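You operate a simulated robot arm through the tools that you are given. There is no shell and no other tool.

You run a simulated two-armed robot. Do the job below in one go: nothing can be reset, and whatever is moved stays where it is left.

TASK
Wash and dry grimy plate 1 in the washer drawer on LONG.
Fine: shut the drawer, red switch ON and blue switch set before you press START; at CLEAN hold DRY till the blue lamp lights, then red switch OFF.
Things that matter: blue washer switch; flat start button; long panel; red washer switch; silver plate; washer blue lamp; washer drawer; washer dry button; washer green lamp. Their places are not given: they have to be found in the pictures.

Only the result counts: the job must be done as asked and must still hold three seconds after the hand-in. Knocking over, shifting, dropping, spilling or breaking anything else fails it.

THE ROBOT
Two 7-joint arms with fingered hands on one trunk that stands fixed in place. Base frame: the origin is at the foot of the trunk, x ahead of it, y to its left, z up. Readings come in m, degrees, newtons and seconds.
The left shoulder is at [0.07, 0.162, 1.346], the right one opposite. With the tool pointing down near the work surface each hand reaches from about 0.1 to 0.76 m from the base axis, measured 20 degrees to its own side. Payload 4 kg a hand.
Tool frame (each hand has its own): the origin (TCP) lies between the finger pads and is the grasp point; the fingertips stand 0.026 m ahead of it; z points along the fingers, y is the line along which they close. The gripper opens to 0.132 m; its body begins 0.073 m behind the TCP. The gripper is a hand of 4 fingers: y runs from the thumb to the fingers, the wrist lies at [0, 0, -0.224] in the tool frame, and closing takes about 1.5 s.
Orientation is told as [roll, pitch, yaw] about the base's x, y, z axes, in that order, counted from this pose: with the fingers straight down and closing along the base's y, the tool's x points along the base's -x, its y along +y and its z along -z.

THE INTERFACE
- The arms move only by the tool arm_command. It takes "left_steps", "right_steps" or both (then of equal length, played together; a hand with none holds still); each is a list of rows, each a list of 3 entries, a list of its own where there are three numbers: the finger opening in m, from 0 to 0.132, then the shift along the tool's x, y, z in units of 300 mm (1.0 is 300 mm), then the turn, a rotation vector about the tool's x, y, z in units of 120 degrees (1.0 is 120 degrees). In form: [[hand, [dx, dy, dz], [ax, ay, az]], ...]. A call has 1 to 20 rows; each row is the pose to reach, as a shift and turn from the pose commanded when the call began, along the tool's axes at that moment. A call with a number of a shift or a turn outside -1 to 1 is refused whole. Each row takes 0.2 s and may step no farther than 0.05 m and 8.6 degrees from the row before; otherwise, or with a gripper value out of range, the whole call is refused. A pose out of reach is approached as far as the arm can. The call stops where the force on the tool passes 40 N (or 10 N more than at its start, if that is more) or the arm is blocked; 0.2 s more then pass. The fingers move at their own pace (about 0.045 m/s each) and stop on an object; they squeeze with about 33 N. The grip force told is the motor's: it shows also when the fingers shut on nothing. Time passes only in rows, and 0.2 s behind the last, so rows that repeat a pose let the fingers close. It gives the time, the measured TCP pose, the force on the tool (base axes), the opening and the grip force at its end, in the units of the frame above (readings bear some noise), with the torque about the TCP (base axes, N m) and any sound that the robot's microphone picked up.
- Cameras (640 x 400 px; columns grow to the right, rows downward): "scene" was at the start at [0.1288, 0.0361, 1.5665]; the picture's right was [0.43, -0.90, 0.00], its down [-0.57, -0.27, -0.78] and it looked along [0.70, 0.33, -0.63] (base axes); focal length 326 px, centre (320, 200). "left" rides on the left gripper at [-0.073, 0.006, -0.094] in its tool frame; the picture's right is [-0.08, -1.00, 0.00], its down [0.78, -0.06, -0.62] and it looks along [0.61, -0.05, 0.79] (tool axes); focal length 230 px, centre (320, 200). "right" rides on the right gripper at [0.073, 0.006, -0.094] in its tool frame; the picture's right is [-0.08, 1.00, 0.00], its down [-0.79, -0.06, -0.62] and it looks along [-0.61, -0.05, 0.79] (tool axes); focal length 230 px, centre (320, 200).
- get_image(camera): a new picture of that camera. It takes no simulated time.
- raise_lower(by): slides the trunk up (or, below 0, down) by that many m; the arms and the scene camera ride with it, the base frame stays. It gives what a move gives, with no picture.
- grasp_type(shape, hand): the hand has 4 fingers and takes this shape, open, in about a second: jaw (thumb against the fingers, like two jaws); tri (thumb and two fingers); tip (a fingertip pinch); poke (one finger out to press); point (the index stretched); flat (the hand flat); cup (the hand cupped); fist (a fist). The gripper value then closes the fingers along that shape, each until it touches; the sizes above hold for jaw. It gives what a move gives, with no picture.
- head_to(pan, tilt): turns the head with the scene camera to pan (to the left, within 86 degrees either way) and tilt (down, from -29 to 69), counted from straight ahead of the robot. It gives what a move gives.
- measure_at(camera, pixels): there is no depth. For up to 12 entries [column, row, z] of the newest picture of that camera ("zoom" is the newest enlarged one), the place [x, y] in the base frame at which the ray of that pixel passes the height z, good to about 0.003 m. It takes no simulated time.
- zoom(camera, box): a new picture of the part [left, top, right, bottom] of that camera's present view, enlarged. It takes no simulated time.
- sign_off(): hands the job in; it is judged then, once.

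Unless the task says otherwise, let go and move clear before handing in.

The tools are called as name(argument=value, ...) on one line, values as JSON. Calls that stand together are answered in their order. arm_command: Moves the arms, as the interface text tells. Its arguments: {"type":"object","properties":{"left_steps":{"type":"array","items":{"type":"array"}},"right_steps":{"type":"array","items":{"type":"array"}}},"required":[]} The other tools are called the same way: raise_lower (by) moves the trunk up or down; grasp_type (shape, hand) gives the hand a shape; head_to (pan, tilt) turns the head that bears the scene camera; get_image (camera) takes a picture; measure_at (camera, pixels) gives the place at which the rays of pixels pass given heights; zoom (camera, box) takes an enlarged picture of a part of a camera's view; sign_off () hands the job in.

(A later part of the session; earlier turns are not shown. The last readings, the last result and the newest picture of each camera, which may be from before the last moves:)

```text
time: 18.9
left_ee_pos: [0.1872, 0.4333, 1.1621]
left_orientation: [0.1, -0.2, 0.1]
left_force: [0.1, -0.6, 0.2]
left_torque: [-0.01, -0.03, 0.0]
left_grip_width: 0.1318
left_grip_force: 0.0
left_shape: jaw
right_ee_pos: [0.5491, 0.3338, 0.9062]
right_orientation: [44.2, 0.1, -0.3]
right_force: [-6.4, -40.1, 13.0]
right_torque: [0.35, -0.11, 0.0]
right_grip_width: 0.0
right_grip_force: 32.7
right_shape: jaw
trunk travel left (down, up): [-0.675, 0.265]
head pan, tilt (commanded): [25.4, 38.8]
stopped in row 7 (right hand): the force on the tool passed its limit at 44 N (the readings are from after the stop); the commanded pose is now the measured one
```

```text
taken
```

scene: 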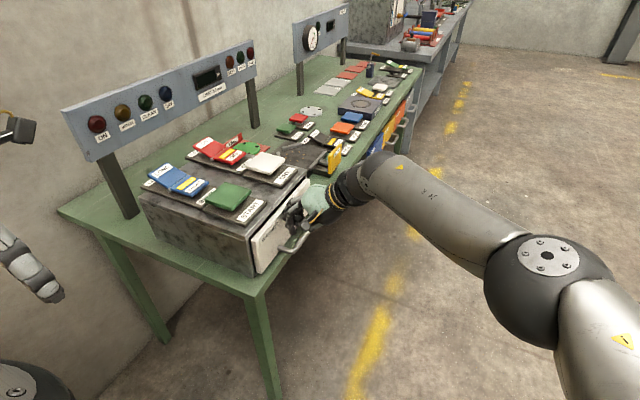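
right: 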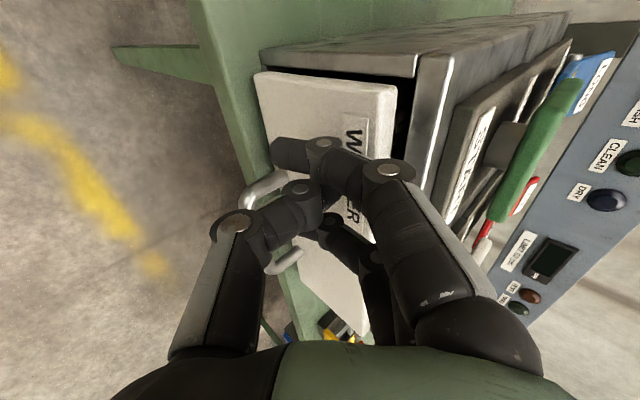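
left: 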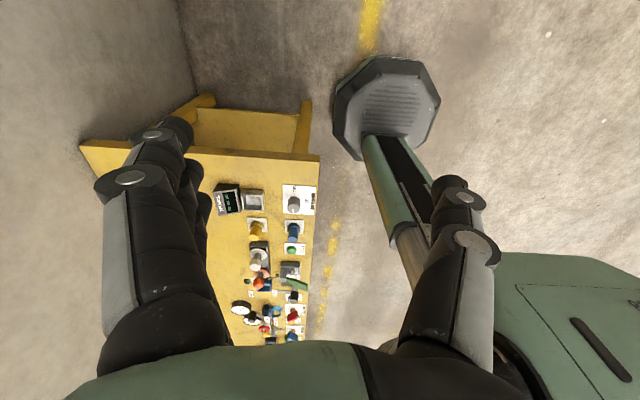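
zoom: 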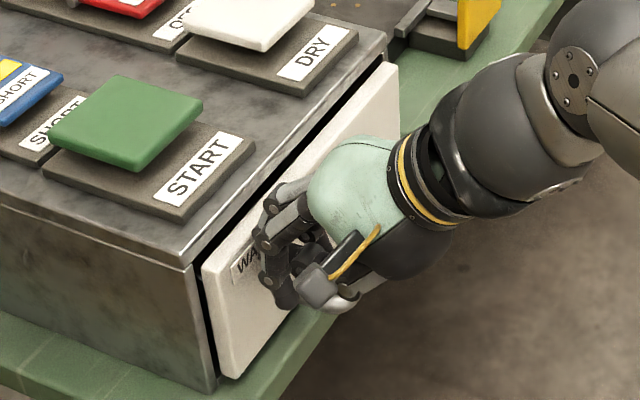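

The drawer met a firm stop (44 N along y), so it is shut. I'll withdraw the right hand straight out along -y and park it low on the right where its camera still faces the lamps.

arm_command(right_steps=[[0.0, [0, -0.06, -0.06], [0, 0, 0]], [0.0, [0, -0.15, -0.15], [0, 0, 0]], [0.0, [0, -0.25, -0.25], [0, 0, 0]], [0.0, [0, -0.36, -0.36], [0, 0, 0]], [0.0, [0, -0.47, -0.47], [0, 0, 0]], [0.0, [0, -0.58, -0.58], [0, 0, 0]], [0.0, [0, -0.62, -0.7], [0, 0, 0]], [0.0, [0, -0.62, -0.82], [0, 0, 0]]])

get_image(camera="right")

get_image(camera="scene")

```text
time: 20.6
left_ee_pos: [0.1889, 0.4379, 1.158]
left_orientation: [-0.1, -0.2, 0.0]
left_force: [-0.8, 0.0, -0.8]
left_torque: [-0.01, 0.01, 0.0]
left_grip_width: 0.1318
left_grip_force: 0.2
left_shape: jaw
right_ee_pos: [0.5488, 0.0383, 0.9504]
right_orientation: [44.6, 0.1, -0.2]
right_force: [-0.5, 0.3, 0.2]
right_torque: [-0.04, -0.01, 0.0]
right_grip_width: 0.0
right_grip_force: 33.0
right_shape: jaw
trunk travel left (down, up): [-0.675, 0.265]
head pan, tilt (commanded): [25.4, 38.8]
```

```text
taken
```

right: 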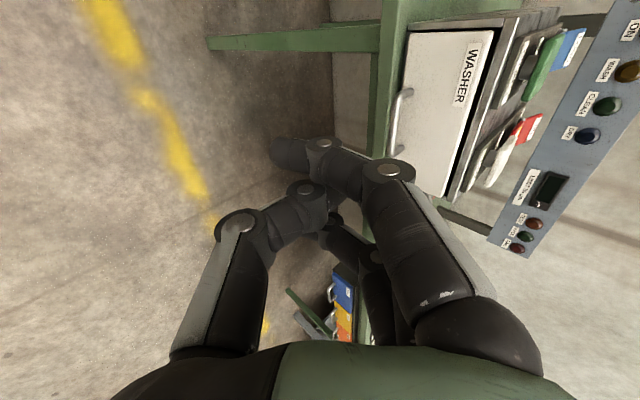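

```text
taken
```

scene: 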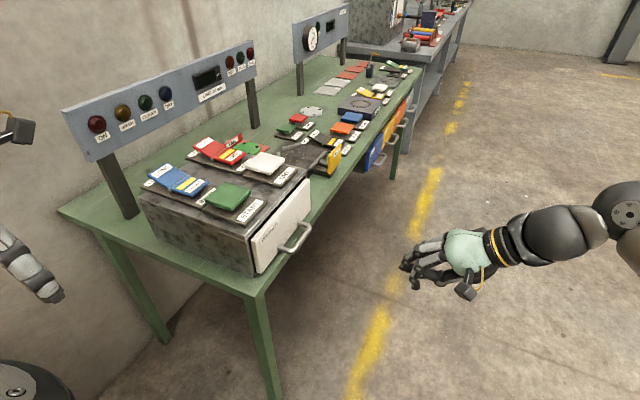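

The drawer stays shut and the right camera now sees the WASH, CLEAN and DRY lamps at its right edge. I'll roll the right hand 25° more so the lamps and switches sit nearer its picture centre, and give the left hand the "poke" shape.

arm_command(right_steps=[[0.0, [0, 0, 0], [-0.06, 0, 0]], [0.0, [0, 0, 0], [-0.12, 0, 0]], [0.0, [0, 0, 0], [-0.18, 0, 0]], [0.0, [0, 0, 0], [-0.22, 0, 0]]])

grasp_type(hand="left", shape="poke")

get_image(camera="right")

get_image(camera="left")

get_image(camera="scene")

```text
time: 21.6
left_ee_pos: [0.1892, 0.4389, 1.1603]
left_orientation: [0.0, 0.0, 0.0]
left_force: [-0.5, -0.1, 0.1]
left_torque: [-0.01, 0.02, 0.01]
left_grip_width: 0.132
left_grip_force: 0.1
left_shape: jaw
right_ee_pos: [0.5493, 0.0358, 0.9514]
right_orientation: [71.0, 0.1, -0.1]
right_force: [0.3, 0.0, -0.3]
right_torque: [-0.02, 0.01, -0.01]
right_grip_width: 0.0001
right_grip_force: 33.1
right_shape: jaw
trunk travel left (down, up): [-0.675, 0.265]
head pan, tilt (commanded): [25.4, 38.8]
```

```text
time: 22.6
left_ee_pos: [0.1883, 0.4368, 1.1592]
left_orientation: [0.0, -0.1, 0.3]
left_force: [0.2, -0.3, -0.4]
left_torque: [0.0, -0.02, 0.04]
left_grip_width: 0.0001
left_grip_force: 0.1
left_shape: poke
right_ee_pos: [0.5484, 0.0362, 0.9518]
right_orientation: [70.8, 0.1, -0.1]
right_force: [0.3, -0.6, -0.4]
right_torque: [0.01, -0.03, 0.02]
right_grip_width: 0.0002
right_grip_force: 33.4
right_shape: jaw
trunk travel left (down, up): [-0.675, 0.265]
head pan, tilt (commanded): [25.4, 38.8]
```

```text
taken
```

right: 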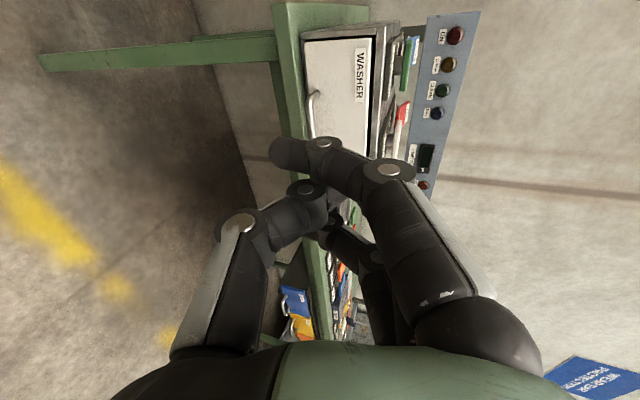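

```text
taken
```

left: 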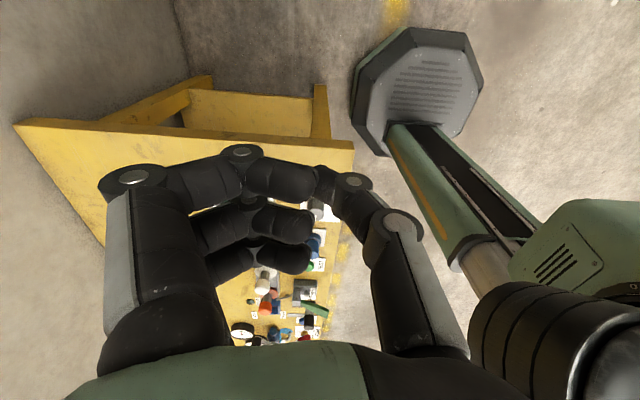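

```text
taken
```

scene: 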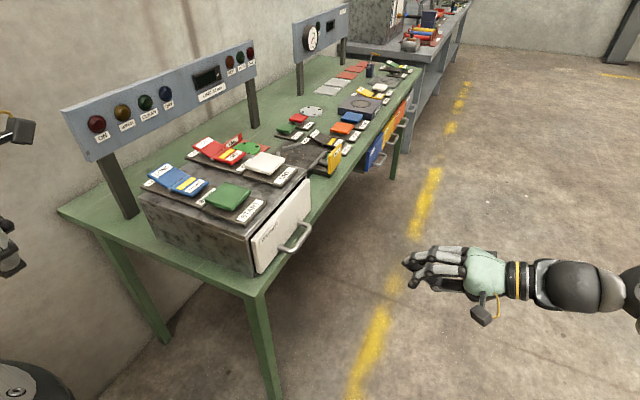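

The right camera now sees all four washer lamps (ON (455,35), WASH (450,65), CLEAN (443,90), DRY (437,113)). The left picture shows the poke shape with fingertips meeting the thumb; I'll compare it with the "point" shape.

zoom(camera="left", box=[90, 110, 470, 350])

grasp_type(hand="left", shape="point")

get_image(camera="left")

zoom(camera="right", box=[360, 0, 520, 160])

```text
1.67 times, centred on (280, 230) of left
```

zoom: 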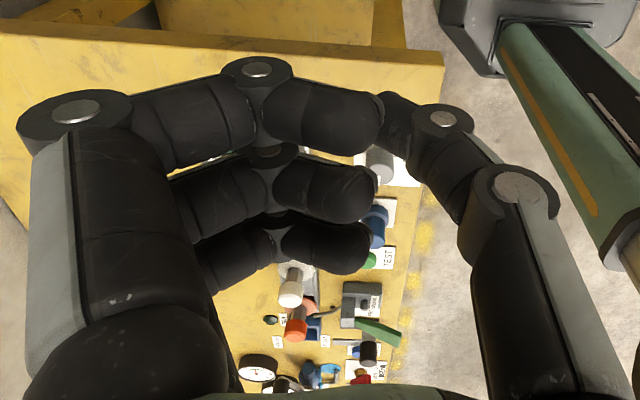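

```text
time: 23.4
left_ee_pos: [0.1879, 0.4378, 1.1592]
left_orientation: [0.0, 0.0, 0.1]
left_force: [-0.6, 0.0, -0.3]
left_torque: [-0.03, -0.02, 0.0]
left_grip_width: 0.1261
left_grip_force: 0.1
left_shape: point
right_ee_pos: [0.5484, 0.0377, 0.9513]
right_orientation: [70.8, 0.1, -0.2]
right_force: [0.2, 0.2, 0.2]
right_torque: [-0.01, -0.02, 0.02]
right_grip_width: 0.0
right_grip_force: 33.0
right_shape: jaw
trunk travel left (down, up): [-0.675, 0.265]
head pan, tilt (commanded): [25.4, 38.8]
```

```text
taken
```

left: 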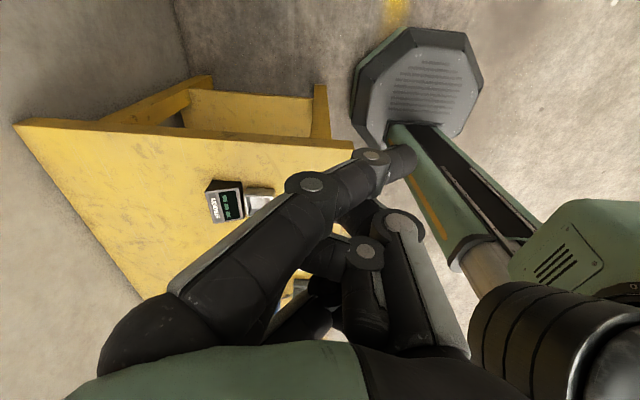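

```text
2.50 times, centred on (440, 80) of right
```

zoom: 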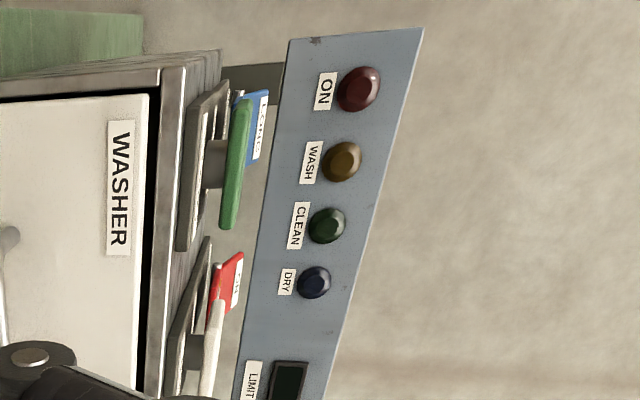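

The point shape stretches the index diagonally past the thumb side. To judge the fingertip positions properly I'll bring the left hand forward into the scene camera's view, well above the bench.

arm_command(left_steps=[[0.132, [-0.14, 0, -0.03], [0, 0, 0]], [0.132, [-0.28, 0, -0.06], [0, 0, 0]], [0.132, [-0.42, 0, -0.09], [0, 0, 0]], [0.132, [-0.56, 0, -0.12], [0, 0, 0]], [0.132, [-0.7, 0, -0.15], [0, 0, 0]]])

get_image(camera="scene")

get_image(camera="right")

```text
time: 24.6
left_ee_pos: [0.4005, 0.4375, 1.2015]
left_orientation: [0.0, 0.1, 0.1]
left_force: [0.5, 0.4, 0.5]
left_torque: [0.04, 0.03, -0.01]
left_grip_width: 0.1263
left_grip_force: 0.1
left_shape: point
right_ee_pos: [0.5511, 0.0371, 0.9498]
right_orientation: [70.7, 0.4, 0.0]
right_force: [-0.7, 0.0, 0.6]
right_torque: [0.02, 0.0, 0.0]
right_grip_width: 0.0
right_grip_force: 32.7
right_shape: jaw
trunk travel left (down, up): [-0.675, 0.265]
head pan, tilt (commanded): [25.4, 38.8]
```

```text
taken
```

scene: 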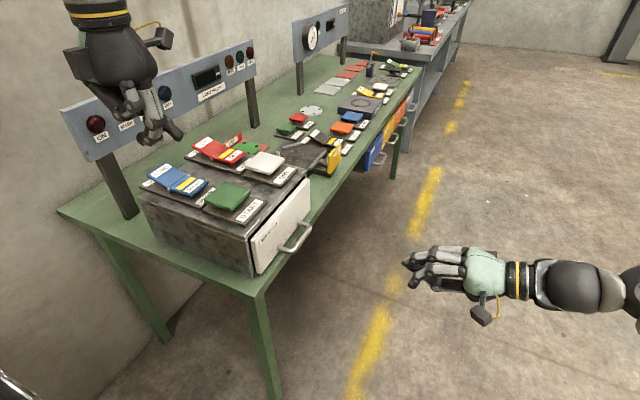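

```text
taken
```

right: 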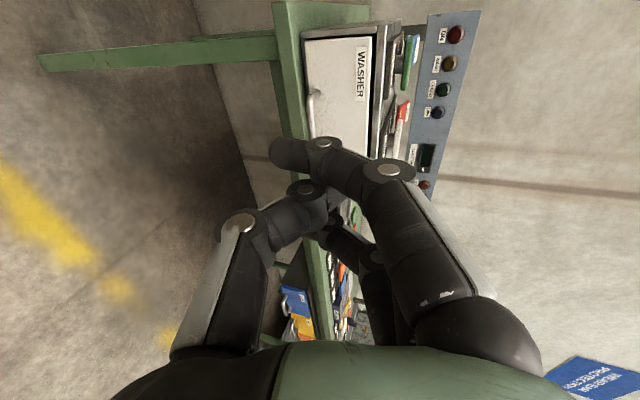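

zoom(camera="scene", box=[60, 0, 220, 160])

grasp_type(hand="left", shape="poke")

zoom(camera="scene", box=[60, 0, 220, 160])

grasp_type(hand="left", shape="tip")

zoom(camera="scene", box=[60, 0, 220, 160])

get_image(camera="left")

```text
2.50 times, centred on (140, 80) of scene
```

zoom: 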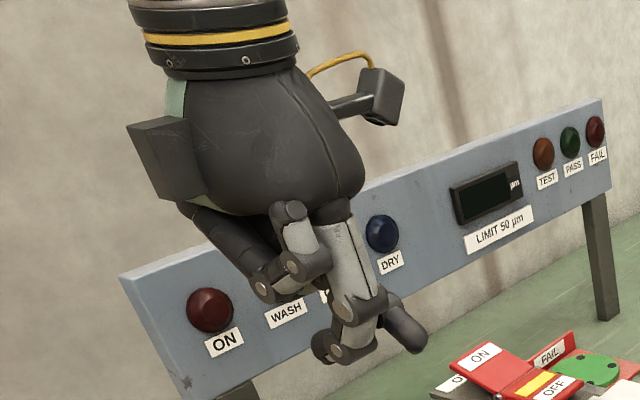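

```text
time: 25.6
left_ee_pos: [0.3972, 0.4365, 1.2052]
left_orientation: [-0.1, -0.1, 0.1]
left_force: [-0.4, 0.3, 0.5]
left_torque: [0.01, 0.0, -0.04]
left_grip_width: 0.0
left_grip_force: 0.1
left_shape: poke
right_ee_pos: [0.549, 0.0364, 0.9518]
right_orientation: [70.8, 0.0, 0.0]
right_force: [0.9, 0.4, -0.5]
right_torque: [0.01, -0.02, -0.01]
right_grip_width: 0.0
right_grip_force: 32.9
right_shape: jaw
trunk travel left (down, up): [-0.675, 0.265]
head pan, tilt (commanded): [25.4, 38.8]
```

```text
2.50 times, centred on (140, 80) of scene
```

zoom: 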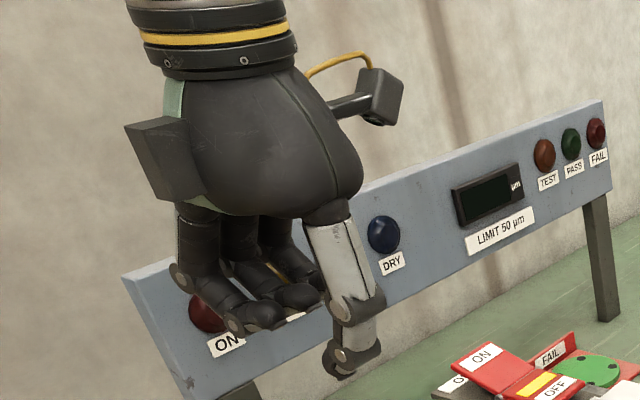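

```text
time: 26.4
left_ee_pos: [0.3974, 0.4368, 1.2044]
left_orientation: [0.0, 0.0, 0.1]
left_force: [0.2, -0.3, 0.3]
left_torque: [0.0, 0.01, 0.0]
left_grip_width: 0.132
left_grip_force: 0.0
left_shape: tip
right_ee_pos: [0.5476, 0.037, 0.9518]
right_orientation: [70.8, 0.0, -0.2]
right_force: [1.4, -0.1, 0.2]
right_torque: [0.02, -0.02, -0.02]
right_grip_width: 0.0
right_grip_force: 33.1
right_shape: jaw
trunk travel left (down, up): [-0.675, 0.265]
head pan, tilt (commanded): [25.4, 38.8]
```

```text
2.50 times, centred on (140, 80) of scene
```

zoom: 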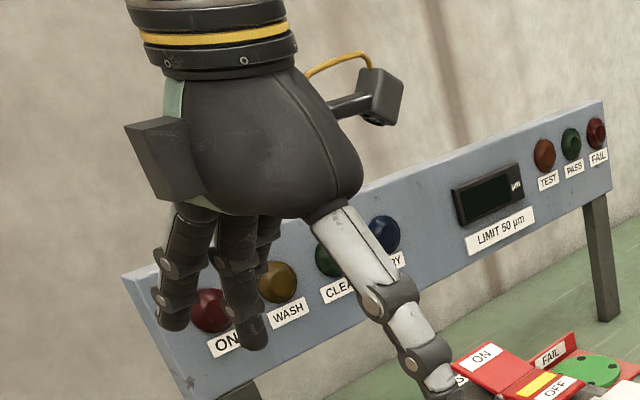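

```text
taken
```

left: 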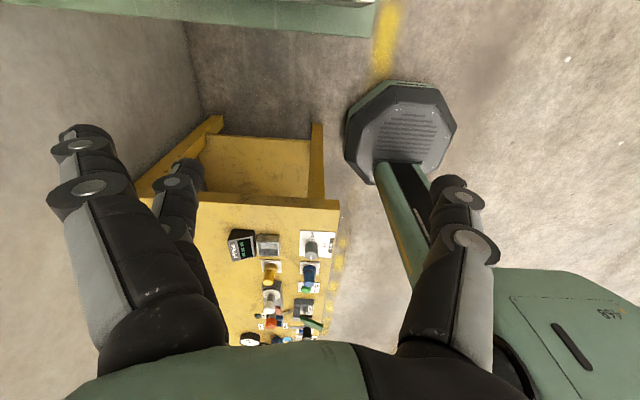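

In the poke shape the lowest point, at scene pixel about (148,150), matches a tip about 0.026-0.03 m ahead of the TCP on the tool axis, which is a good narrow presser. I'll go back to poke and check whether it holds with the opening value at 0.132.

grasp_type(hand="left", shape="poke")

arm_command(left_steps=[[0.132, [0, 0, 0], [0, 0, 0]], [0.132, [0, 0, 0], [0, 0, 0]], [0.132, [0, 0, 0], [0, 0, 0]]])

zoom(camera="scene", box=[60, 0, 220, 160])

zoom(camera="left", box=[90, 60, 520, 360])

```text
time: 27.4
left_ee_pos: [0.3967, 0.4377, 1.2035]
left_orientation: [0.0, -0.1, 0.2]
left_force: [-0.5, 0.0, 0.3]
left_torque: [0.0, 0.01, -0.01]
left_grip_width: 0.0
left_grip_force: 0.2
left_shape: poke
right_ee_pos: [0.5485, 0.0358, 0.9507]
right_orientation: [70.9, 0.1, 0.0]
right_force: [0.6, -0.3, 0.0]
right_torque: [0.0, 0.02, 0.02]
right_grip_width: 0.0001
right_grip_force: 32.9
right_shape: jaw
trunk travel left (down, up): [-0.675, 0.265]
head pan, tilt (commanded): [25.4, 38.8]
```

```text
time: 28.1
left_ee_pos: [0.3973, 0.4379, 1.2027]
left_orientation: [0.0, 0.0, 0.1]
left_force: [0.4, 0.5, -0.4]
left_torque: [-0.02, 0.01, -0.03]
left_grip_width: 0.0
left_grip_force: 0.1
left_shape: poke
right_ee_pos: [0.549, 0.0366, 0.9513]
right_orientation: [70.9, 0.1, 0.0]
right_force: [0.8, 0.7, 0.4]
right_torque: [-0.03, 0.02, -0.01]
right_grip_width: 0.0002
right_grip_force: 33.1
right_shape: jaw
trunk travel left (down, up): [-0.675, 0.265]
head pan, tilt (commanded): [25.4, 38.8]
```

```text
2.50 times, centred on (140, 80) of scene
```

zoom: 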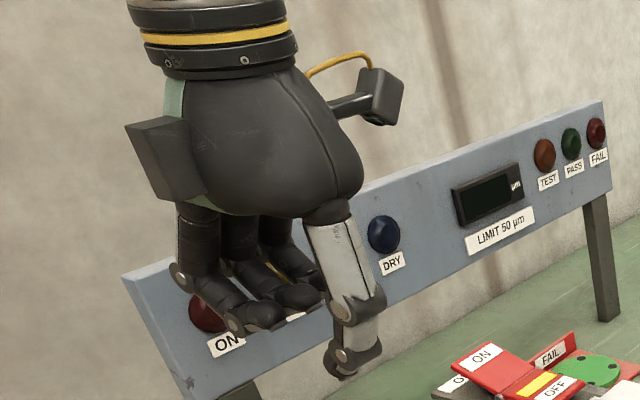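

```text
1.33 times, centred on (305, 210) of left
```

zoom: 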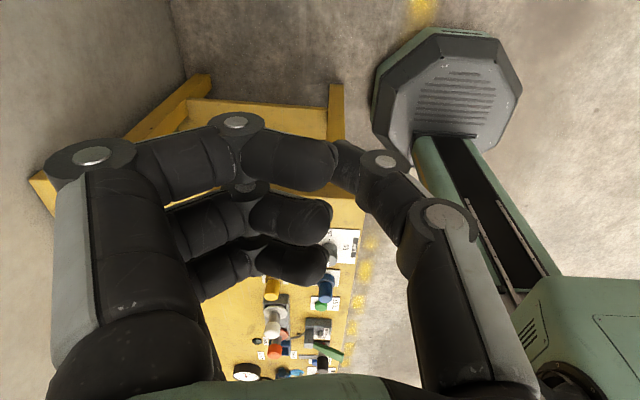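

The poke shape holds, with its tip on the tool axis about 0.03 m ahead of the TCP. Now I'll zoom on the switches from the lowered camera to triangulate their heights against the earlier higher view.

zoom(camera="scene", box=[130, 130, 310, 240])

measure_at(camera="zoom", pixels=[[320, 200, 1.0]])

```text
3.56 times, centred on (220, 185) of scene
```

zoom: 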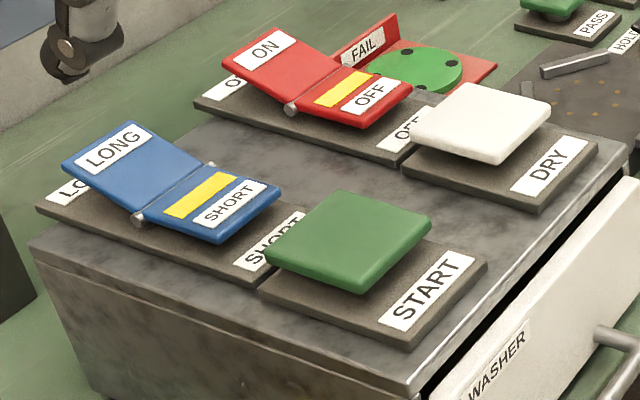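

```text
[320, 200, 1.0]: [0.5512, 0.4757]
```

I can read the corner points of each switch in this zoom; I'll measure their centres at a few heights to intersect with the earlier rays.

measure_at(camera="zoom", pixels=[[348, 236, 1.0], [348, 236, 1.02], [134, 166, 1.0], [134, 166, 1.02], [96, 143, 1.02], [281, 65, 1.0], [281, 65, 1.02], [247, 45, 1.02], [480, 118, 1.0], [480, 118, 1.02], [210, 207, 1.0], [355, 97, 1.0]])

```text
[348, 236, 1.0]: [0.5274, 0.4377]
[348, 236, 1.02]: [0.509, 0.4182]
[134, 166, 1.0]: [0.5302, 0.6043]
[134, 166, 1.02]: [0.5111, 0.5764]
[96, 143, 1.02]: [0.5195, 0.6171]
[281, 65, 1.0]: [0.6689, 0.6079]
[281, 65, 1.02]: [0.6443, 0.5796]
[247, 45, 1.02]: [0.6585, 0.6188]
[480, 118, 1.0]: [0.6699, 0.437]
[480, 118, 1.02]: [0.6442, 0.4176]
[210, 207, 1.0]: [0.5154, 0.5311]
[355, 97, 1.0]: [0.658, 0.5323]
```

Intersecting old and new views puts the switch tops near z≈0.96: START≈(0.56,0.475), LONG half≈(0.56,0.65), ON half≈(0.71,0.657), DRY≈(0.72,0.475), with the lamp board near y≈0.79. I'll bring the left hand, tilted 45° outward for reach, to hover well above the LONG half and refine from there.

arm_command(left_steps=[[0.132, [-0.072, 0.097, 0.063], [-0.0322, -0.0428, 0]], [0.132, [-0.144, 0.193, 0.127], [-0.0645, -0.0856, 0]], [0.132, [-0.216, 0.29, 0.19], [-0.0967, -0.1284, 0]], [0.132, [-0.287, 0.387, 0.253], [-0.129, -0.1711, 0]], [0.132, [-0.359, 0.484, 0.316], [-0.1612, -0.2139, 0]], [0.132, [-0.431, 0.58, 0.38], [-0.1935, -0.2567, 0]], [0.132, [-0.503, 0.677, 0.4], [-0.2257, -0.2995, 0]], [0.132, [-0.503, 0.677, 0.4], [-0.2257, -0.2995, 0]]])

get_image(camera="scene")

get_image(camera="left")

get_image(camera="right")

```text
time: 29.9
left_ee_pos: [0.5532, 0.6372, 1.0835]
left_orientation: [31.1, -34.5, -9.8]
left_force: [-0.2, -0.5, 0.6]
left_torque: [-0.01, -0.03, -0.01]
left_grip_width: 0.0
left_grip_force: 0.0
left_shape: poke
right_ee_pos: [0.5475, 0.0354, 0.952]
right_orientation: [70.8, 0.1, -0.1]
right_force: [0.2, -0.4, 0.1]
right_torque: [0.0, -0.01, 0.01]
right_grip_width: 0.0
right_grip_force: 32.9
right_shape: jaw
trunk travel left (down, up): [-0.675, 0.265]
head pan, tilt (commanded): [25.4, 38.8]
```

```text
taken
```

scene: 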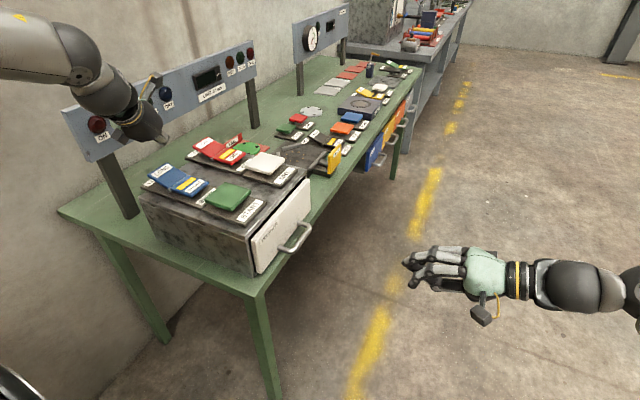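

```text
taken
```

left: 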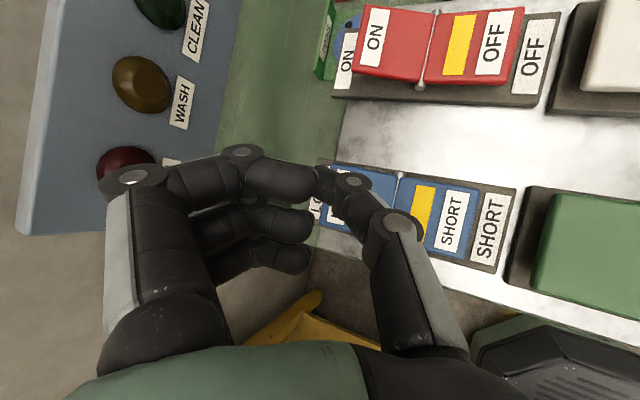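

```text
taken
```

right: 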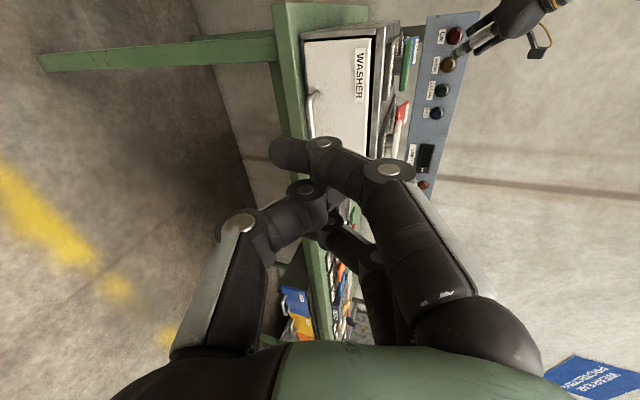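

The left camera now shows both rockers clearly: blue pivot near (398,200), red pivot near (428,50), START at right. I'll zoom there and triangulate against the scene view.

zoom(camera="left", box=[300, 0, 640, 280])

zoom(camera="scene", box=[130, 130, 310, 240])

```text
1.43 times, centred on (470, 140) of left
```

zoom: 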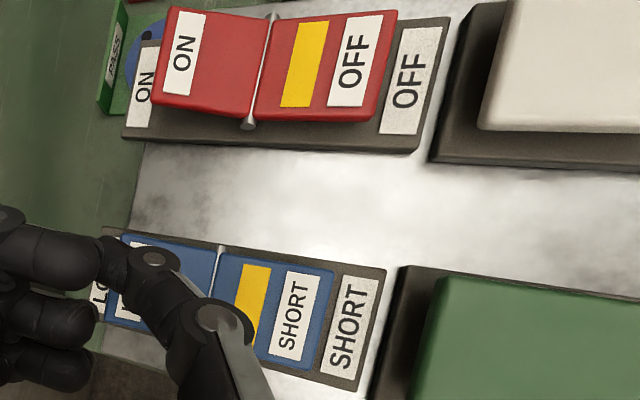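

```text
3.56 times, centred on (220, 185) of scene
```

zoom: 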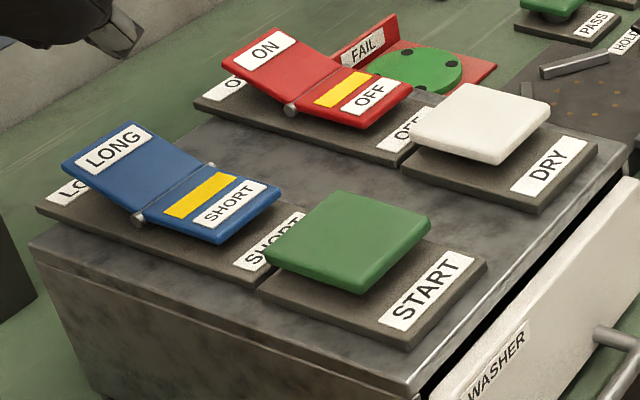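

I'll measure matching points (red pivot pins, blue far pin, START and DRY corners) in both the left picture and the scene zoom.

measure_at(camera="zoom", pixels=[[290, 108, 0.95], [290, 108, 0.98], [345, 68, 0.95], [345, 68, 0.98], [211, 165, 0.95], [211, 165, 0.98], [345, 190, 0.95], [345, 190, 0.98], [410, 122, 0.95], [410, 122, 0.98], [412, 85, 0.95], [412, 85, 0.98]])

measure_at(camera="left", pixels=[[419.6, 86.1, 0.95], [419.6, 86.1, 0.98], [437, 12, 0.95], [437, 12, 0.98], [401.4, 172.8, 0.95], [401.4, 172.8, 0.98], [555, 194, 0.95], [555, 194, 0.98], [580.5, 91, 0.95], [580.5, 91, 0.98], [523.8, 8.5, 0.95], [523.8, 8.5, 0.98]])

```text
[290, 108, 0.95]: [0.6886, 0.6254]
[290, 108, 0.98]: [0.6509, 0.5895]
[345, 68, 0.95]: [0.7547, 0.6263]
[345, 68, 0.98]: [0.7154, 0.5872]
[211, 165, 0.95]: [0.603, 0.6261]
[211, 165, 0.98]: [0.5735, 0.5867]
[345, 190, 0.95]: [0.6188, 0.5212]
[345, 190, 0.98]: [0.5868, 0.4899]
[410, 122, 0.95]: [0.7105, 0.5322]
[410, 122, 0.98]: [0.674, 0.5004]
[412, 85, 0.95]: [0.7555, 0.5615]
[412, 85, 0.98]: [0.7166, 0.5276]
```

```text
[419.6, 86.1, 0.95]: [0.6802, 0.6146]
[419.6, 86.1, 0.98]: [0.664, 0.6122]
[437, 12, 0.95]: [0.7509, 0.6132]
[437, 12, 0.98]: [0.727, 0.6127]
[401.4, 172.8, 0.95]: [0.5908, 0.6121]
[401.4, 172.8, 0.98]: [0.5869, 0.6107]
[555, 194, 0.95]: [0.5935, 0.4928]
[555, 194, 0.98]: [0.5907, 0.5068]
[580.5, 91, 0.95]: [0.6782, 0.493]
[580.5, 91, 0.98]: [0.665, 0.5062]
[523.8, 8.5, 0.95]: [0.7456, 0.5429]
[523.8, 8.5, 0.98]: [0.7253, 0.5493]
```

Points now agree well: red pivot y≈0.613, z≈0.96, x 0.674-0.744; blue pivot y≈0.612, x≈0.52-0.59; START centre≈(0.558,0.466), DRY centre≈(0.707,0.469), tops z≈0.972. I'll zoom on the left fingertip to verify where it really is.

zoom(camera="scene", box=[100, 60, 220, 160])

zoom(camera="left", box=[220, 120, 440, 280])

zoom(camera="right", box=[390, 0, 560, 140])

```text
4.00 times, centred on (160, 110) of scene
```

zoom: 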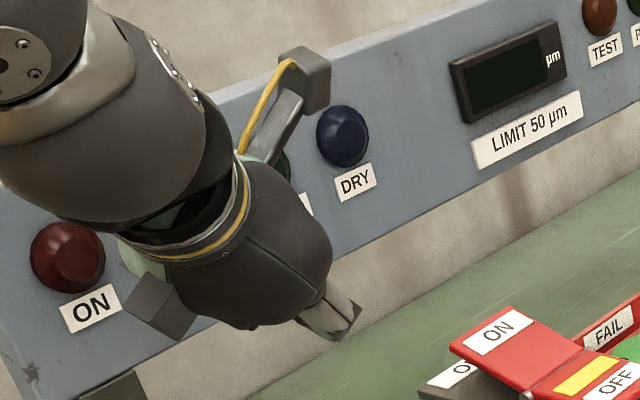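

```text
2.50 times, centred on (330, 200) of left
```

zoom: 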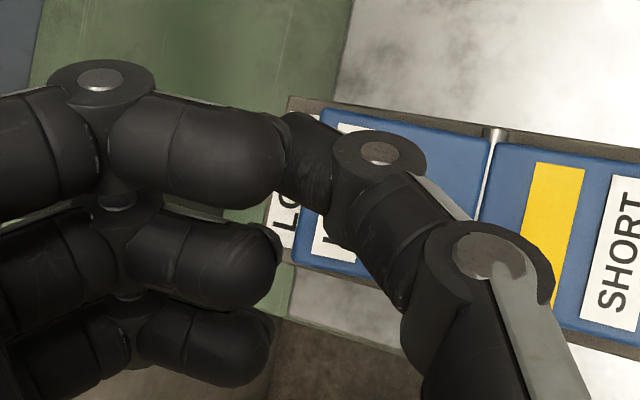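

```text
2.86 times, centred on (475, 70) of right
```

zoom: 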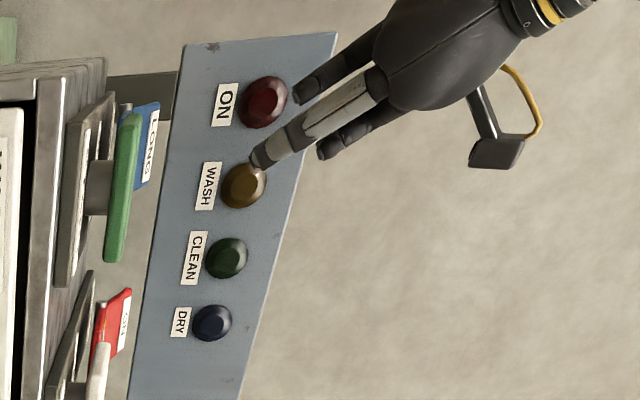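

The visible tip positions in the left and right pictures agree with a tip near (0.562, 0.648, 1.057), 8 cm above the LONG half. I'll descend about 6 cm, nudged toward (0.555, 0.652), and check before pressing.

arm_command(left_steps=[[0.132, [0.04, -0.02, 0.04], [0, 0, 0]], [0.132, [0.08, -0.037, 0.078], [0, 0, 0]], [0.132, [0.115, -0.0557, 0.11], [0, 0, 0]], [0.132, [0.134, -0.0699, 0.1336], [0, 0, 0]]])

get_image(camera="left")

zoom(camera="scene", box=[110, 100, 270, 220])

zoom(camera="right", box=[370, 0, 530, 140])

```text
time: 30.9
left_ee_pos: [0.5438, 0.6448, 1.0237]
left_orientation: [31.0, -34.5, -9.6]
left_force: [0.3, 0.0, -0.5]
left_torque: [0.0, -0.01, 0.0]
left_grip_width: 0.0002
left_grip_force: 0.1
left_shape: poke
right_ee_pos: [0.5488, 0.0363, 0.9518]
right_orientation: [70.9, 0.0, 0.0]
right_force: [0.3, -0.1, -0.2]
right_torque: [0.0, 0.0, -0.01]
right_grip_width: 0.0001
right_grip_force: 33.5
right_shape: jaw
trunk travel left (down, up): [-0.675, 0.265]
head pan, tilt (commanded): [25.4, 38.8]
```

```text
taken
```

left: 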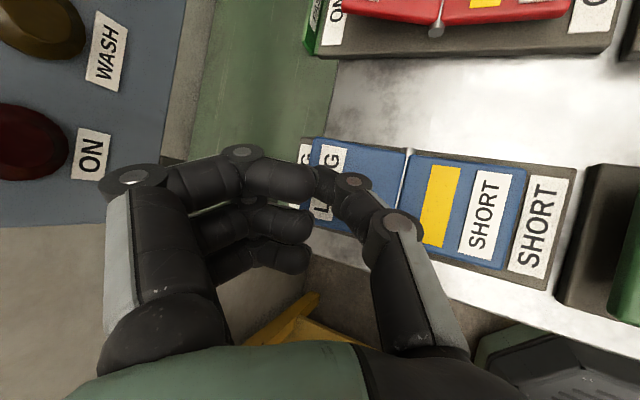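

```text
3.33 times, centred on (190, 160) of scene
```

zoom: 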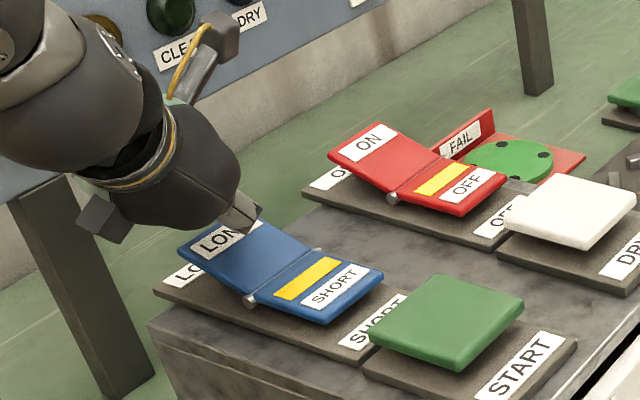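

```text
2.86 times, centred on (450, 70) of right
```

zoom: 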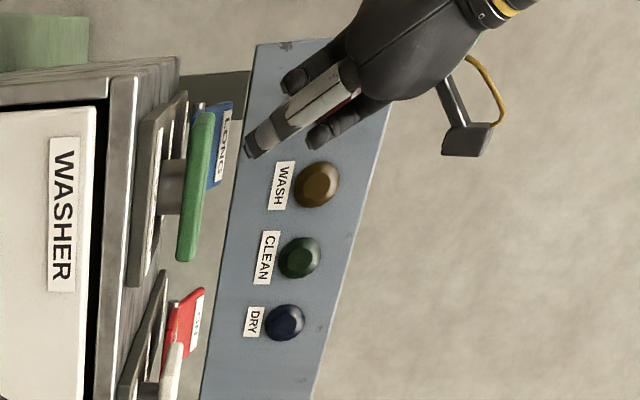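

The tip is about 2 cm above the LONG label, and no contact yet. I'll press straight down in small steps until the rocker flips or force builds.

arm_command(left_steps=[[0.132, [0.0188, -0.0142, 0.0236], [0, 0, 0]], [0.132, [0.0301, -0.0227, 0.0377], [0, 0, 0]], [0.132, [0.0414, -0.0312, 0.0519], [0, 0, 0]], [0.132, [0.0527, -0.0397, 0.066], [0, 0, 0]], [0.132, [0.064, -0.0482, 0.0801], [0, 0, 0]], [0.132, [0.0753, -0.0568, 0.0943], [0, 0, 0]]])

get_image(camera="left")

zoom(camera="scene", box=[110, 100, 270, 220])

```text
time: 32.4
left_ee_pos: [0.5438, 0.6457, 0.9893]
left_orientation: [31.4, -34.9, -9.9]
left_force: [-0.2, 0.6, 16.9]
left_torque: [0.15, -0.18, 0.02]
left_grip_width: 0.0
left_grip_force: 0.1
left_shape: poke
right_ee_pos: [0.548, 0.035, 0.9519]
right_orientation: [70.9, 0.1, -0.2]
right_force: [-0.1, 0.0, 0.5]
right_torque: [-0.01, 0.02, 0.02]
right_grip_width: 0.0002
right_grip_force: 32.6
right_shape: jaw
trunk travel left (down, up): [-0.675, 0.265]
head pan, tilt (commanded): [25.4, 38.8]
```

```text
taken
```

left: 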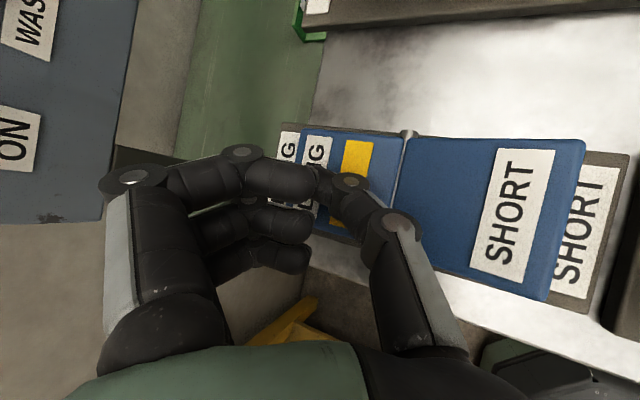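

```text
3.33 times, centred on (190, 160) of scene
```

zoom: 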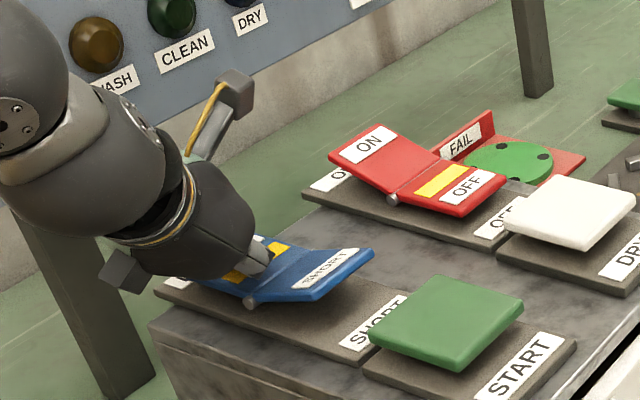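

The blue rocker flipped: the yellow mark is now on the LONG half and SHORT is raised, with 17 N on the tip. I'll lift straight up and carry the hand along +x to hover above the red ON half.

arm_command(left_steps=[[0.132, [-0.0565, 0.0426, -0.0707], [0, 0, 0]], [0.132, [-0.113, 0.0851, -0.1414], [0, 0, 0]], [0.132, [-0.1506, 0.1135, -0.1886], [0, 0, 0]], [0.132, [-0.2563, 0.0952, -0.1151], [0, 0, 0]], [0.132, [-0.362, 0.0768, -0.0417], [0, 0, 0]], [0.132, [-0.4676, 0.0585, 0.0318], [0, 0, 0]], [0.132, [-0.5733, 0.0402, 0.1052], [0, 0, 0]]])

get_image(camera="left")

get_image(camera="scene")

get_image(camera="right")

```text
time: 34.0
left_ee_pos: [0.7021, 0.6456, 1.0646]
left_orientation: [31.0, -34.3, -9.7]
left_force: [0.0, 0.5, 1.1]
left_torque: [0.03, 0.0, 0.01]
left_grip_width: 0.0
left_grip_force: 0.0
left_shape: poke
right_ee_pos: [0.5496, 0.0361, 0.9497]
right_orientation: [70.8, 0.4, -0.1]
right_force: [0.9, 0.0, 0.3]
right_torque: [0.04, 0.01, 0.03]
right_grip_width: 0.0
right_grip_force: 33.0
right_shape: jaw
trunk travel left (down, up): [-0.675, 0.265]
head pan, tilt (commanded): [25.4, 38.8]
```

```text
taken
```

left: 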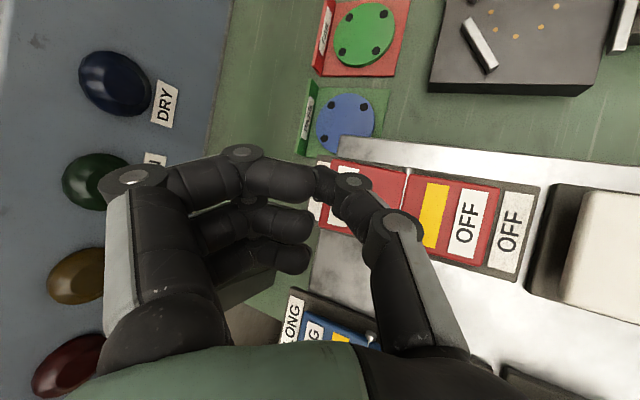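

```text
taken
```

scene: 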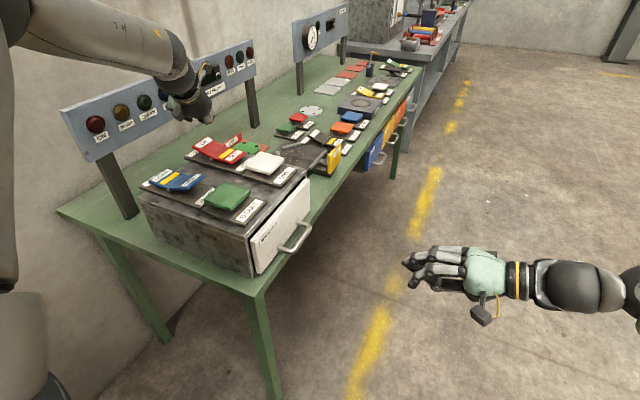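

```text
taken
```

right: 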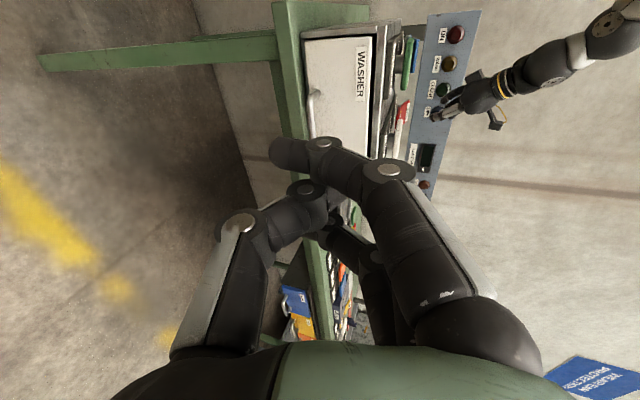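

The tip is at about (0.711, 0.656, 1.039), over the red ON half, and the left view matches what I saw over the blue one. I'll press straight down in the same way.

arm_command(left_steps=[[0.132, [0.0565, -0.0426, 0.0707], [0, 0, 0]], [0.132, [0.0847, -0.0639, 0.1061], [0, 0, 0]], [0.132, [0.1036, -0.078, 0.1296], [0, 0, 0]], [0.132, [0.1149, -0.0866, 0.1438], [0, 0, 0]], [0.132, [0.1262, -0.0951, 0.1579], [0, 0, 0]], [0.132, [0.1375, -0.1036, 0.1721], [0, 0, 0]], [0.132, [0.1488, -0.1121, 0.1862], [0, 0, 0]], [0.132, [0.1563, -0.1178, 0.1956], [0, 0, 0]]])

get_image(camera="left")

get_image(camera="scene")

zoom(camera="right", box=[370, 0, 530, 140])

```text
time: 35.8
left_ee_pos: [0.6977, 0.6467, 0.9883]
left_orientation: [31.6, -34.8, -10.1]
left_force: [2.5, 1.9, 17.7]
left_torque: [0.18, -0.22, 0.0]
left_grip_width: 0.0
left_grip_force: 0.1
left_shape: poke
right_ee_pos: [0.5483, 0.0352, 0.9525]
right_orientation: [70.9, 0.0, -0.2]
right_force: [0.3, -0.4, 0.6]
right_torque: [-0.03, -0.02, -0.04]
right_grip_width: 0.0
right_grip_force: 33.2
right_shape: jaw
trunk travel left (down, up): [-0.675, 0.265]
head pan, tilt (commanded): [25.4, 38.8]
```

```text
taken
```

left: 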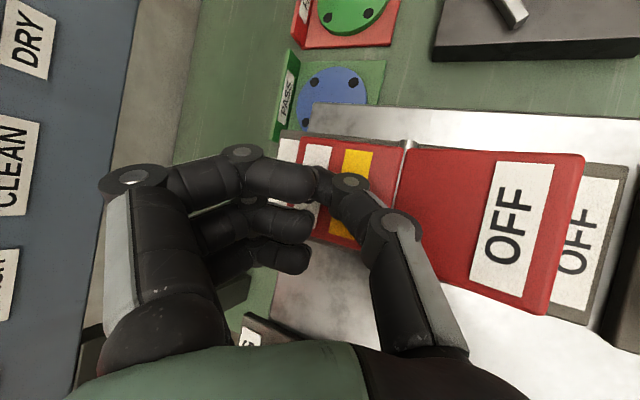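

```text
taken
```

scene: 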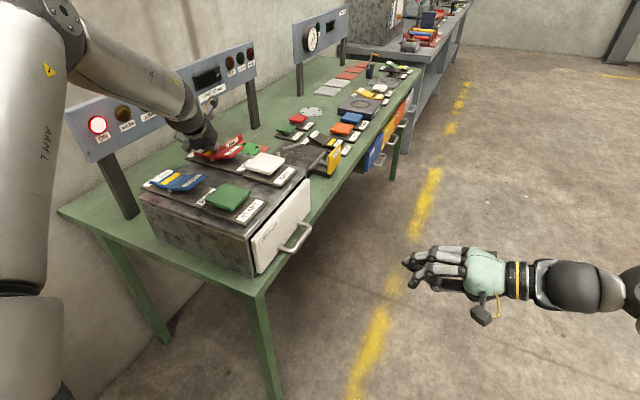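

```text
2.86 times, centred on (450, 70) of right
```

zoom: 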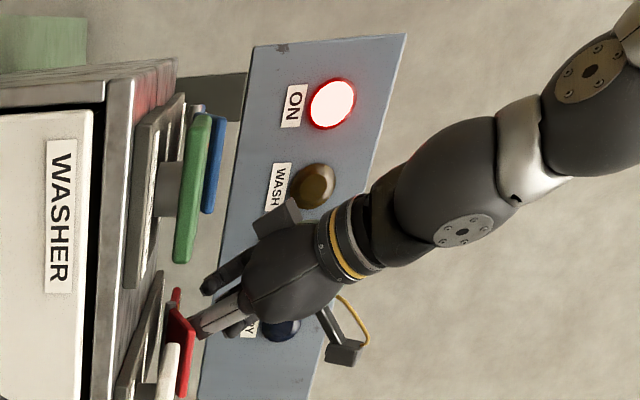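

The red rocker flipped (yellow mark now on the ON half) and the red ON lamp at right-zoom (332,104) is lit. I'll lift off and carry the hand to hover over START at about (0.558, 0.466).

arm_command(left_steps=[[0.132, [-0.0753, 0.0568, -0.0943], [0, 0, 0]], [0.132, [-0.1563, 0.1178, -0.1956], [0, 0, 0]], [0.132, [-0.1021, 0.0354, -0.2886], [0, 0, 0]], [0.132, [-0.0479, -0.047, -0.3815], [0, 0, 0]], [0.132, [0.0063, -0.1294, -0.4745], [0, 0, 0]], [0.132, [0.0605, -0.2118, -0.5674], [0, 0, 0]], [0.132, [0.1147, -0.2942, -0.6604], [0, 0, 0]], [0.132, [0.169, -0.3765, -0.7533], [0, 0, 0]], [0.132, [0.169, -0.3765, -0.7533], [0, 0, 0]]])

get_image(camera="left")

get_image(camera="scene")

get_image(camera="right")

```text
time: 37.8
left_ee_pos: [0.5457, 0.4533, 1.0633]
left_orientation: [31.0, -34.5, -9.6]
left_force: [0.4, 0.1, 0.0]
left_torque: [0.0, 0.01, -0.01]
left_grip_width: 0.0001
left_grip_force: 0.0
left_shape: poke
right_ee_pos: [0.5482, 0.0377, 0.951]
right_orientation: [70.8, 0.2, 0.0]
right_force: [0.3, -0.1, -0.2]
right_torque: [-0.01, -0.01, -0.01]
right_grip_width: 0.0
right_grip_force: 32.9
right_shape: jaw
trunk travel left (down, up): [-0.675, 0.265]
head pan, tilt (commanded): [25.4, 38.8]
```

```text
taken
```

left: 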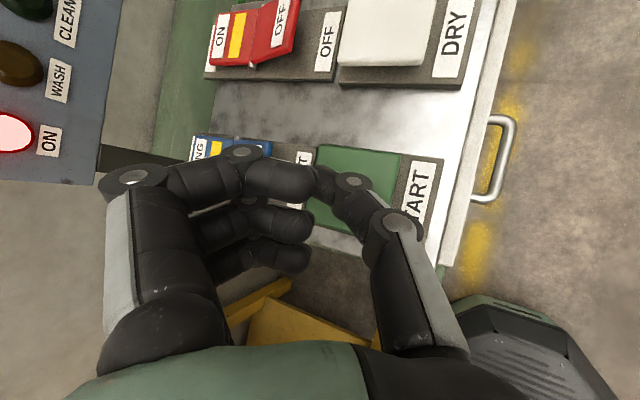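

```text
taken
```

scene: 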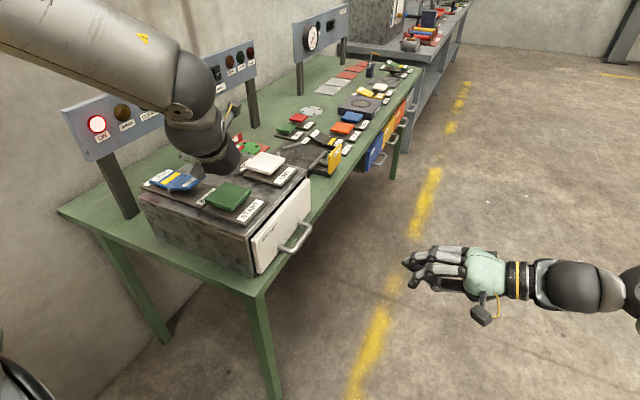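

```text
taken
```

right: 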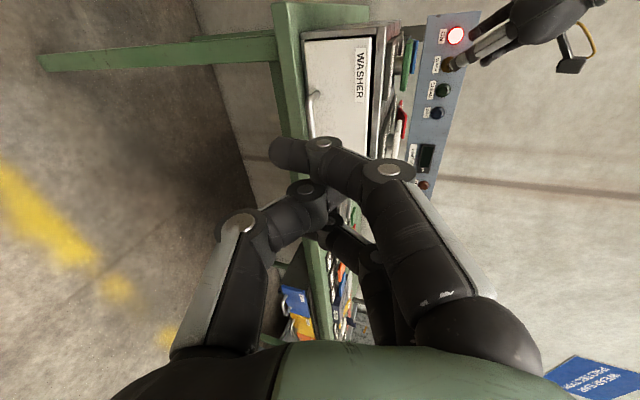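

The tip hovers at about (0.555, 0.464, 1.037), within the START button's footprint once the camera's slant is allowed for. Drawer shut, red ON lit, blue on LONG — I'll press START straight down in small steps.

arm_command(left_steps=[[0.132, [0.0565, -0.0426, 0.0707], [0, 0, 0]], [0.132, [0.0941, -0.071, 0.1179], [0, 0, 0]], [0.132, [0.1092, -0.0823, 0.1367], [0, 0, 0]], [0.132, [0.1205, -0.0908, 0.1508], [0, 0, 0]], [0.132, [0.1318, -0.0993, 0.165], [0, 0, 0]], [0.132, [0.1412, -0.1064, 0.1768], [0, 0, 0]], [0.132, [0.1506, -0.1135, 0.1886], [0, 0, 0]]])

get_image(camera="right")

get_image(camera="scene")

get_image(camera="left")

```text
time: 39.4
left_ee_pos: [0.5474, 0.4523, 0.9861]
left_orientation: [31.3, -34.7, -9.9]
left_force: [-1.3, -1.3, 11.4]
left_torque: [0.06, -0.03, 0.02]
left_grip_width: 0.0
left_grip_force: 0.1
left_shape: poke
right_ee_pos: [0.5478, 0.036, 0.9514]
right_orientation: [70.9, 0.1, -0.1]
right_force: [0.4, 0.5, -0.6]
right_torque: [-0.01, 0.0, 0.02]
right_grip_width: 0.0
right_grip_force: 33.7
right_shape: jaw
trunk travel left (down, up): [-0.675, 0.265]
head pan, tilt (commanded): [25.4, 38.8]
heard: click
```

```text
taken
```

right: 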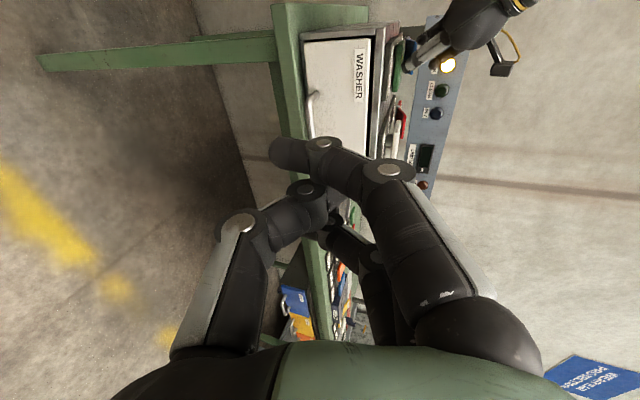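

```text
taken
```

scene: 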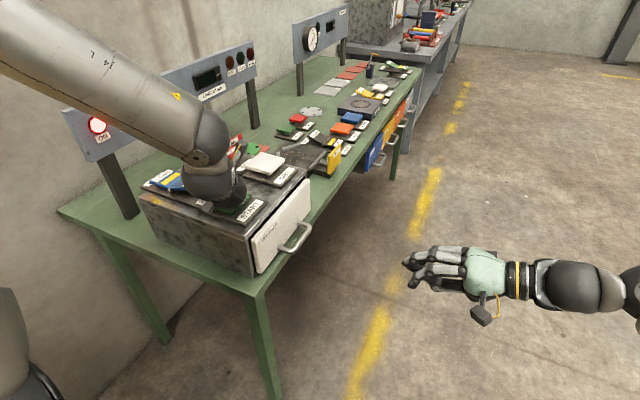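

```text
taken
```

left: 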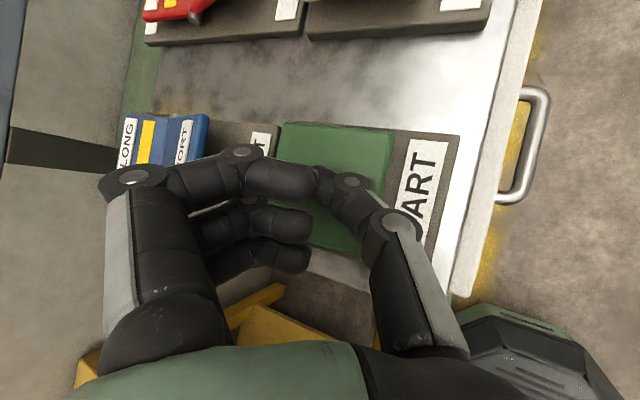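

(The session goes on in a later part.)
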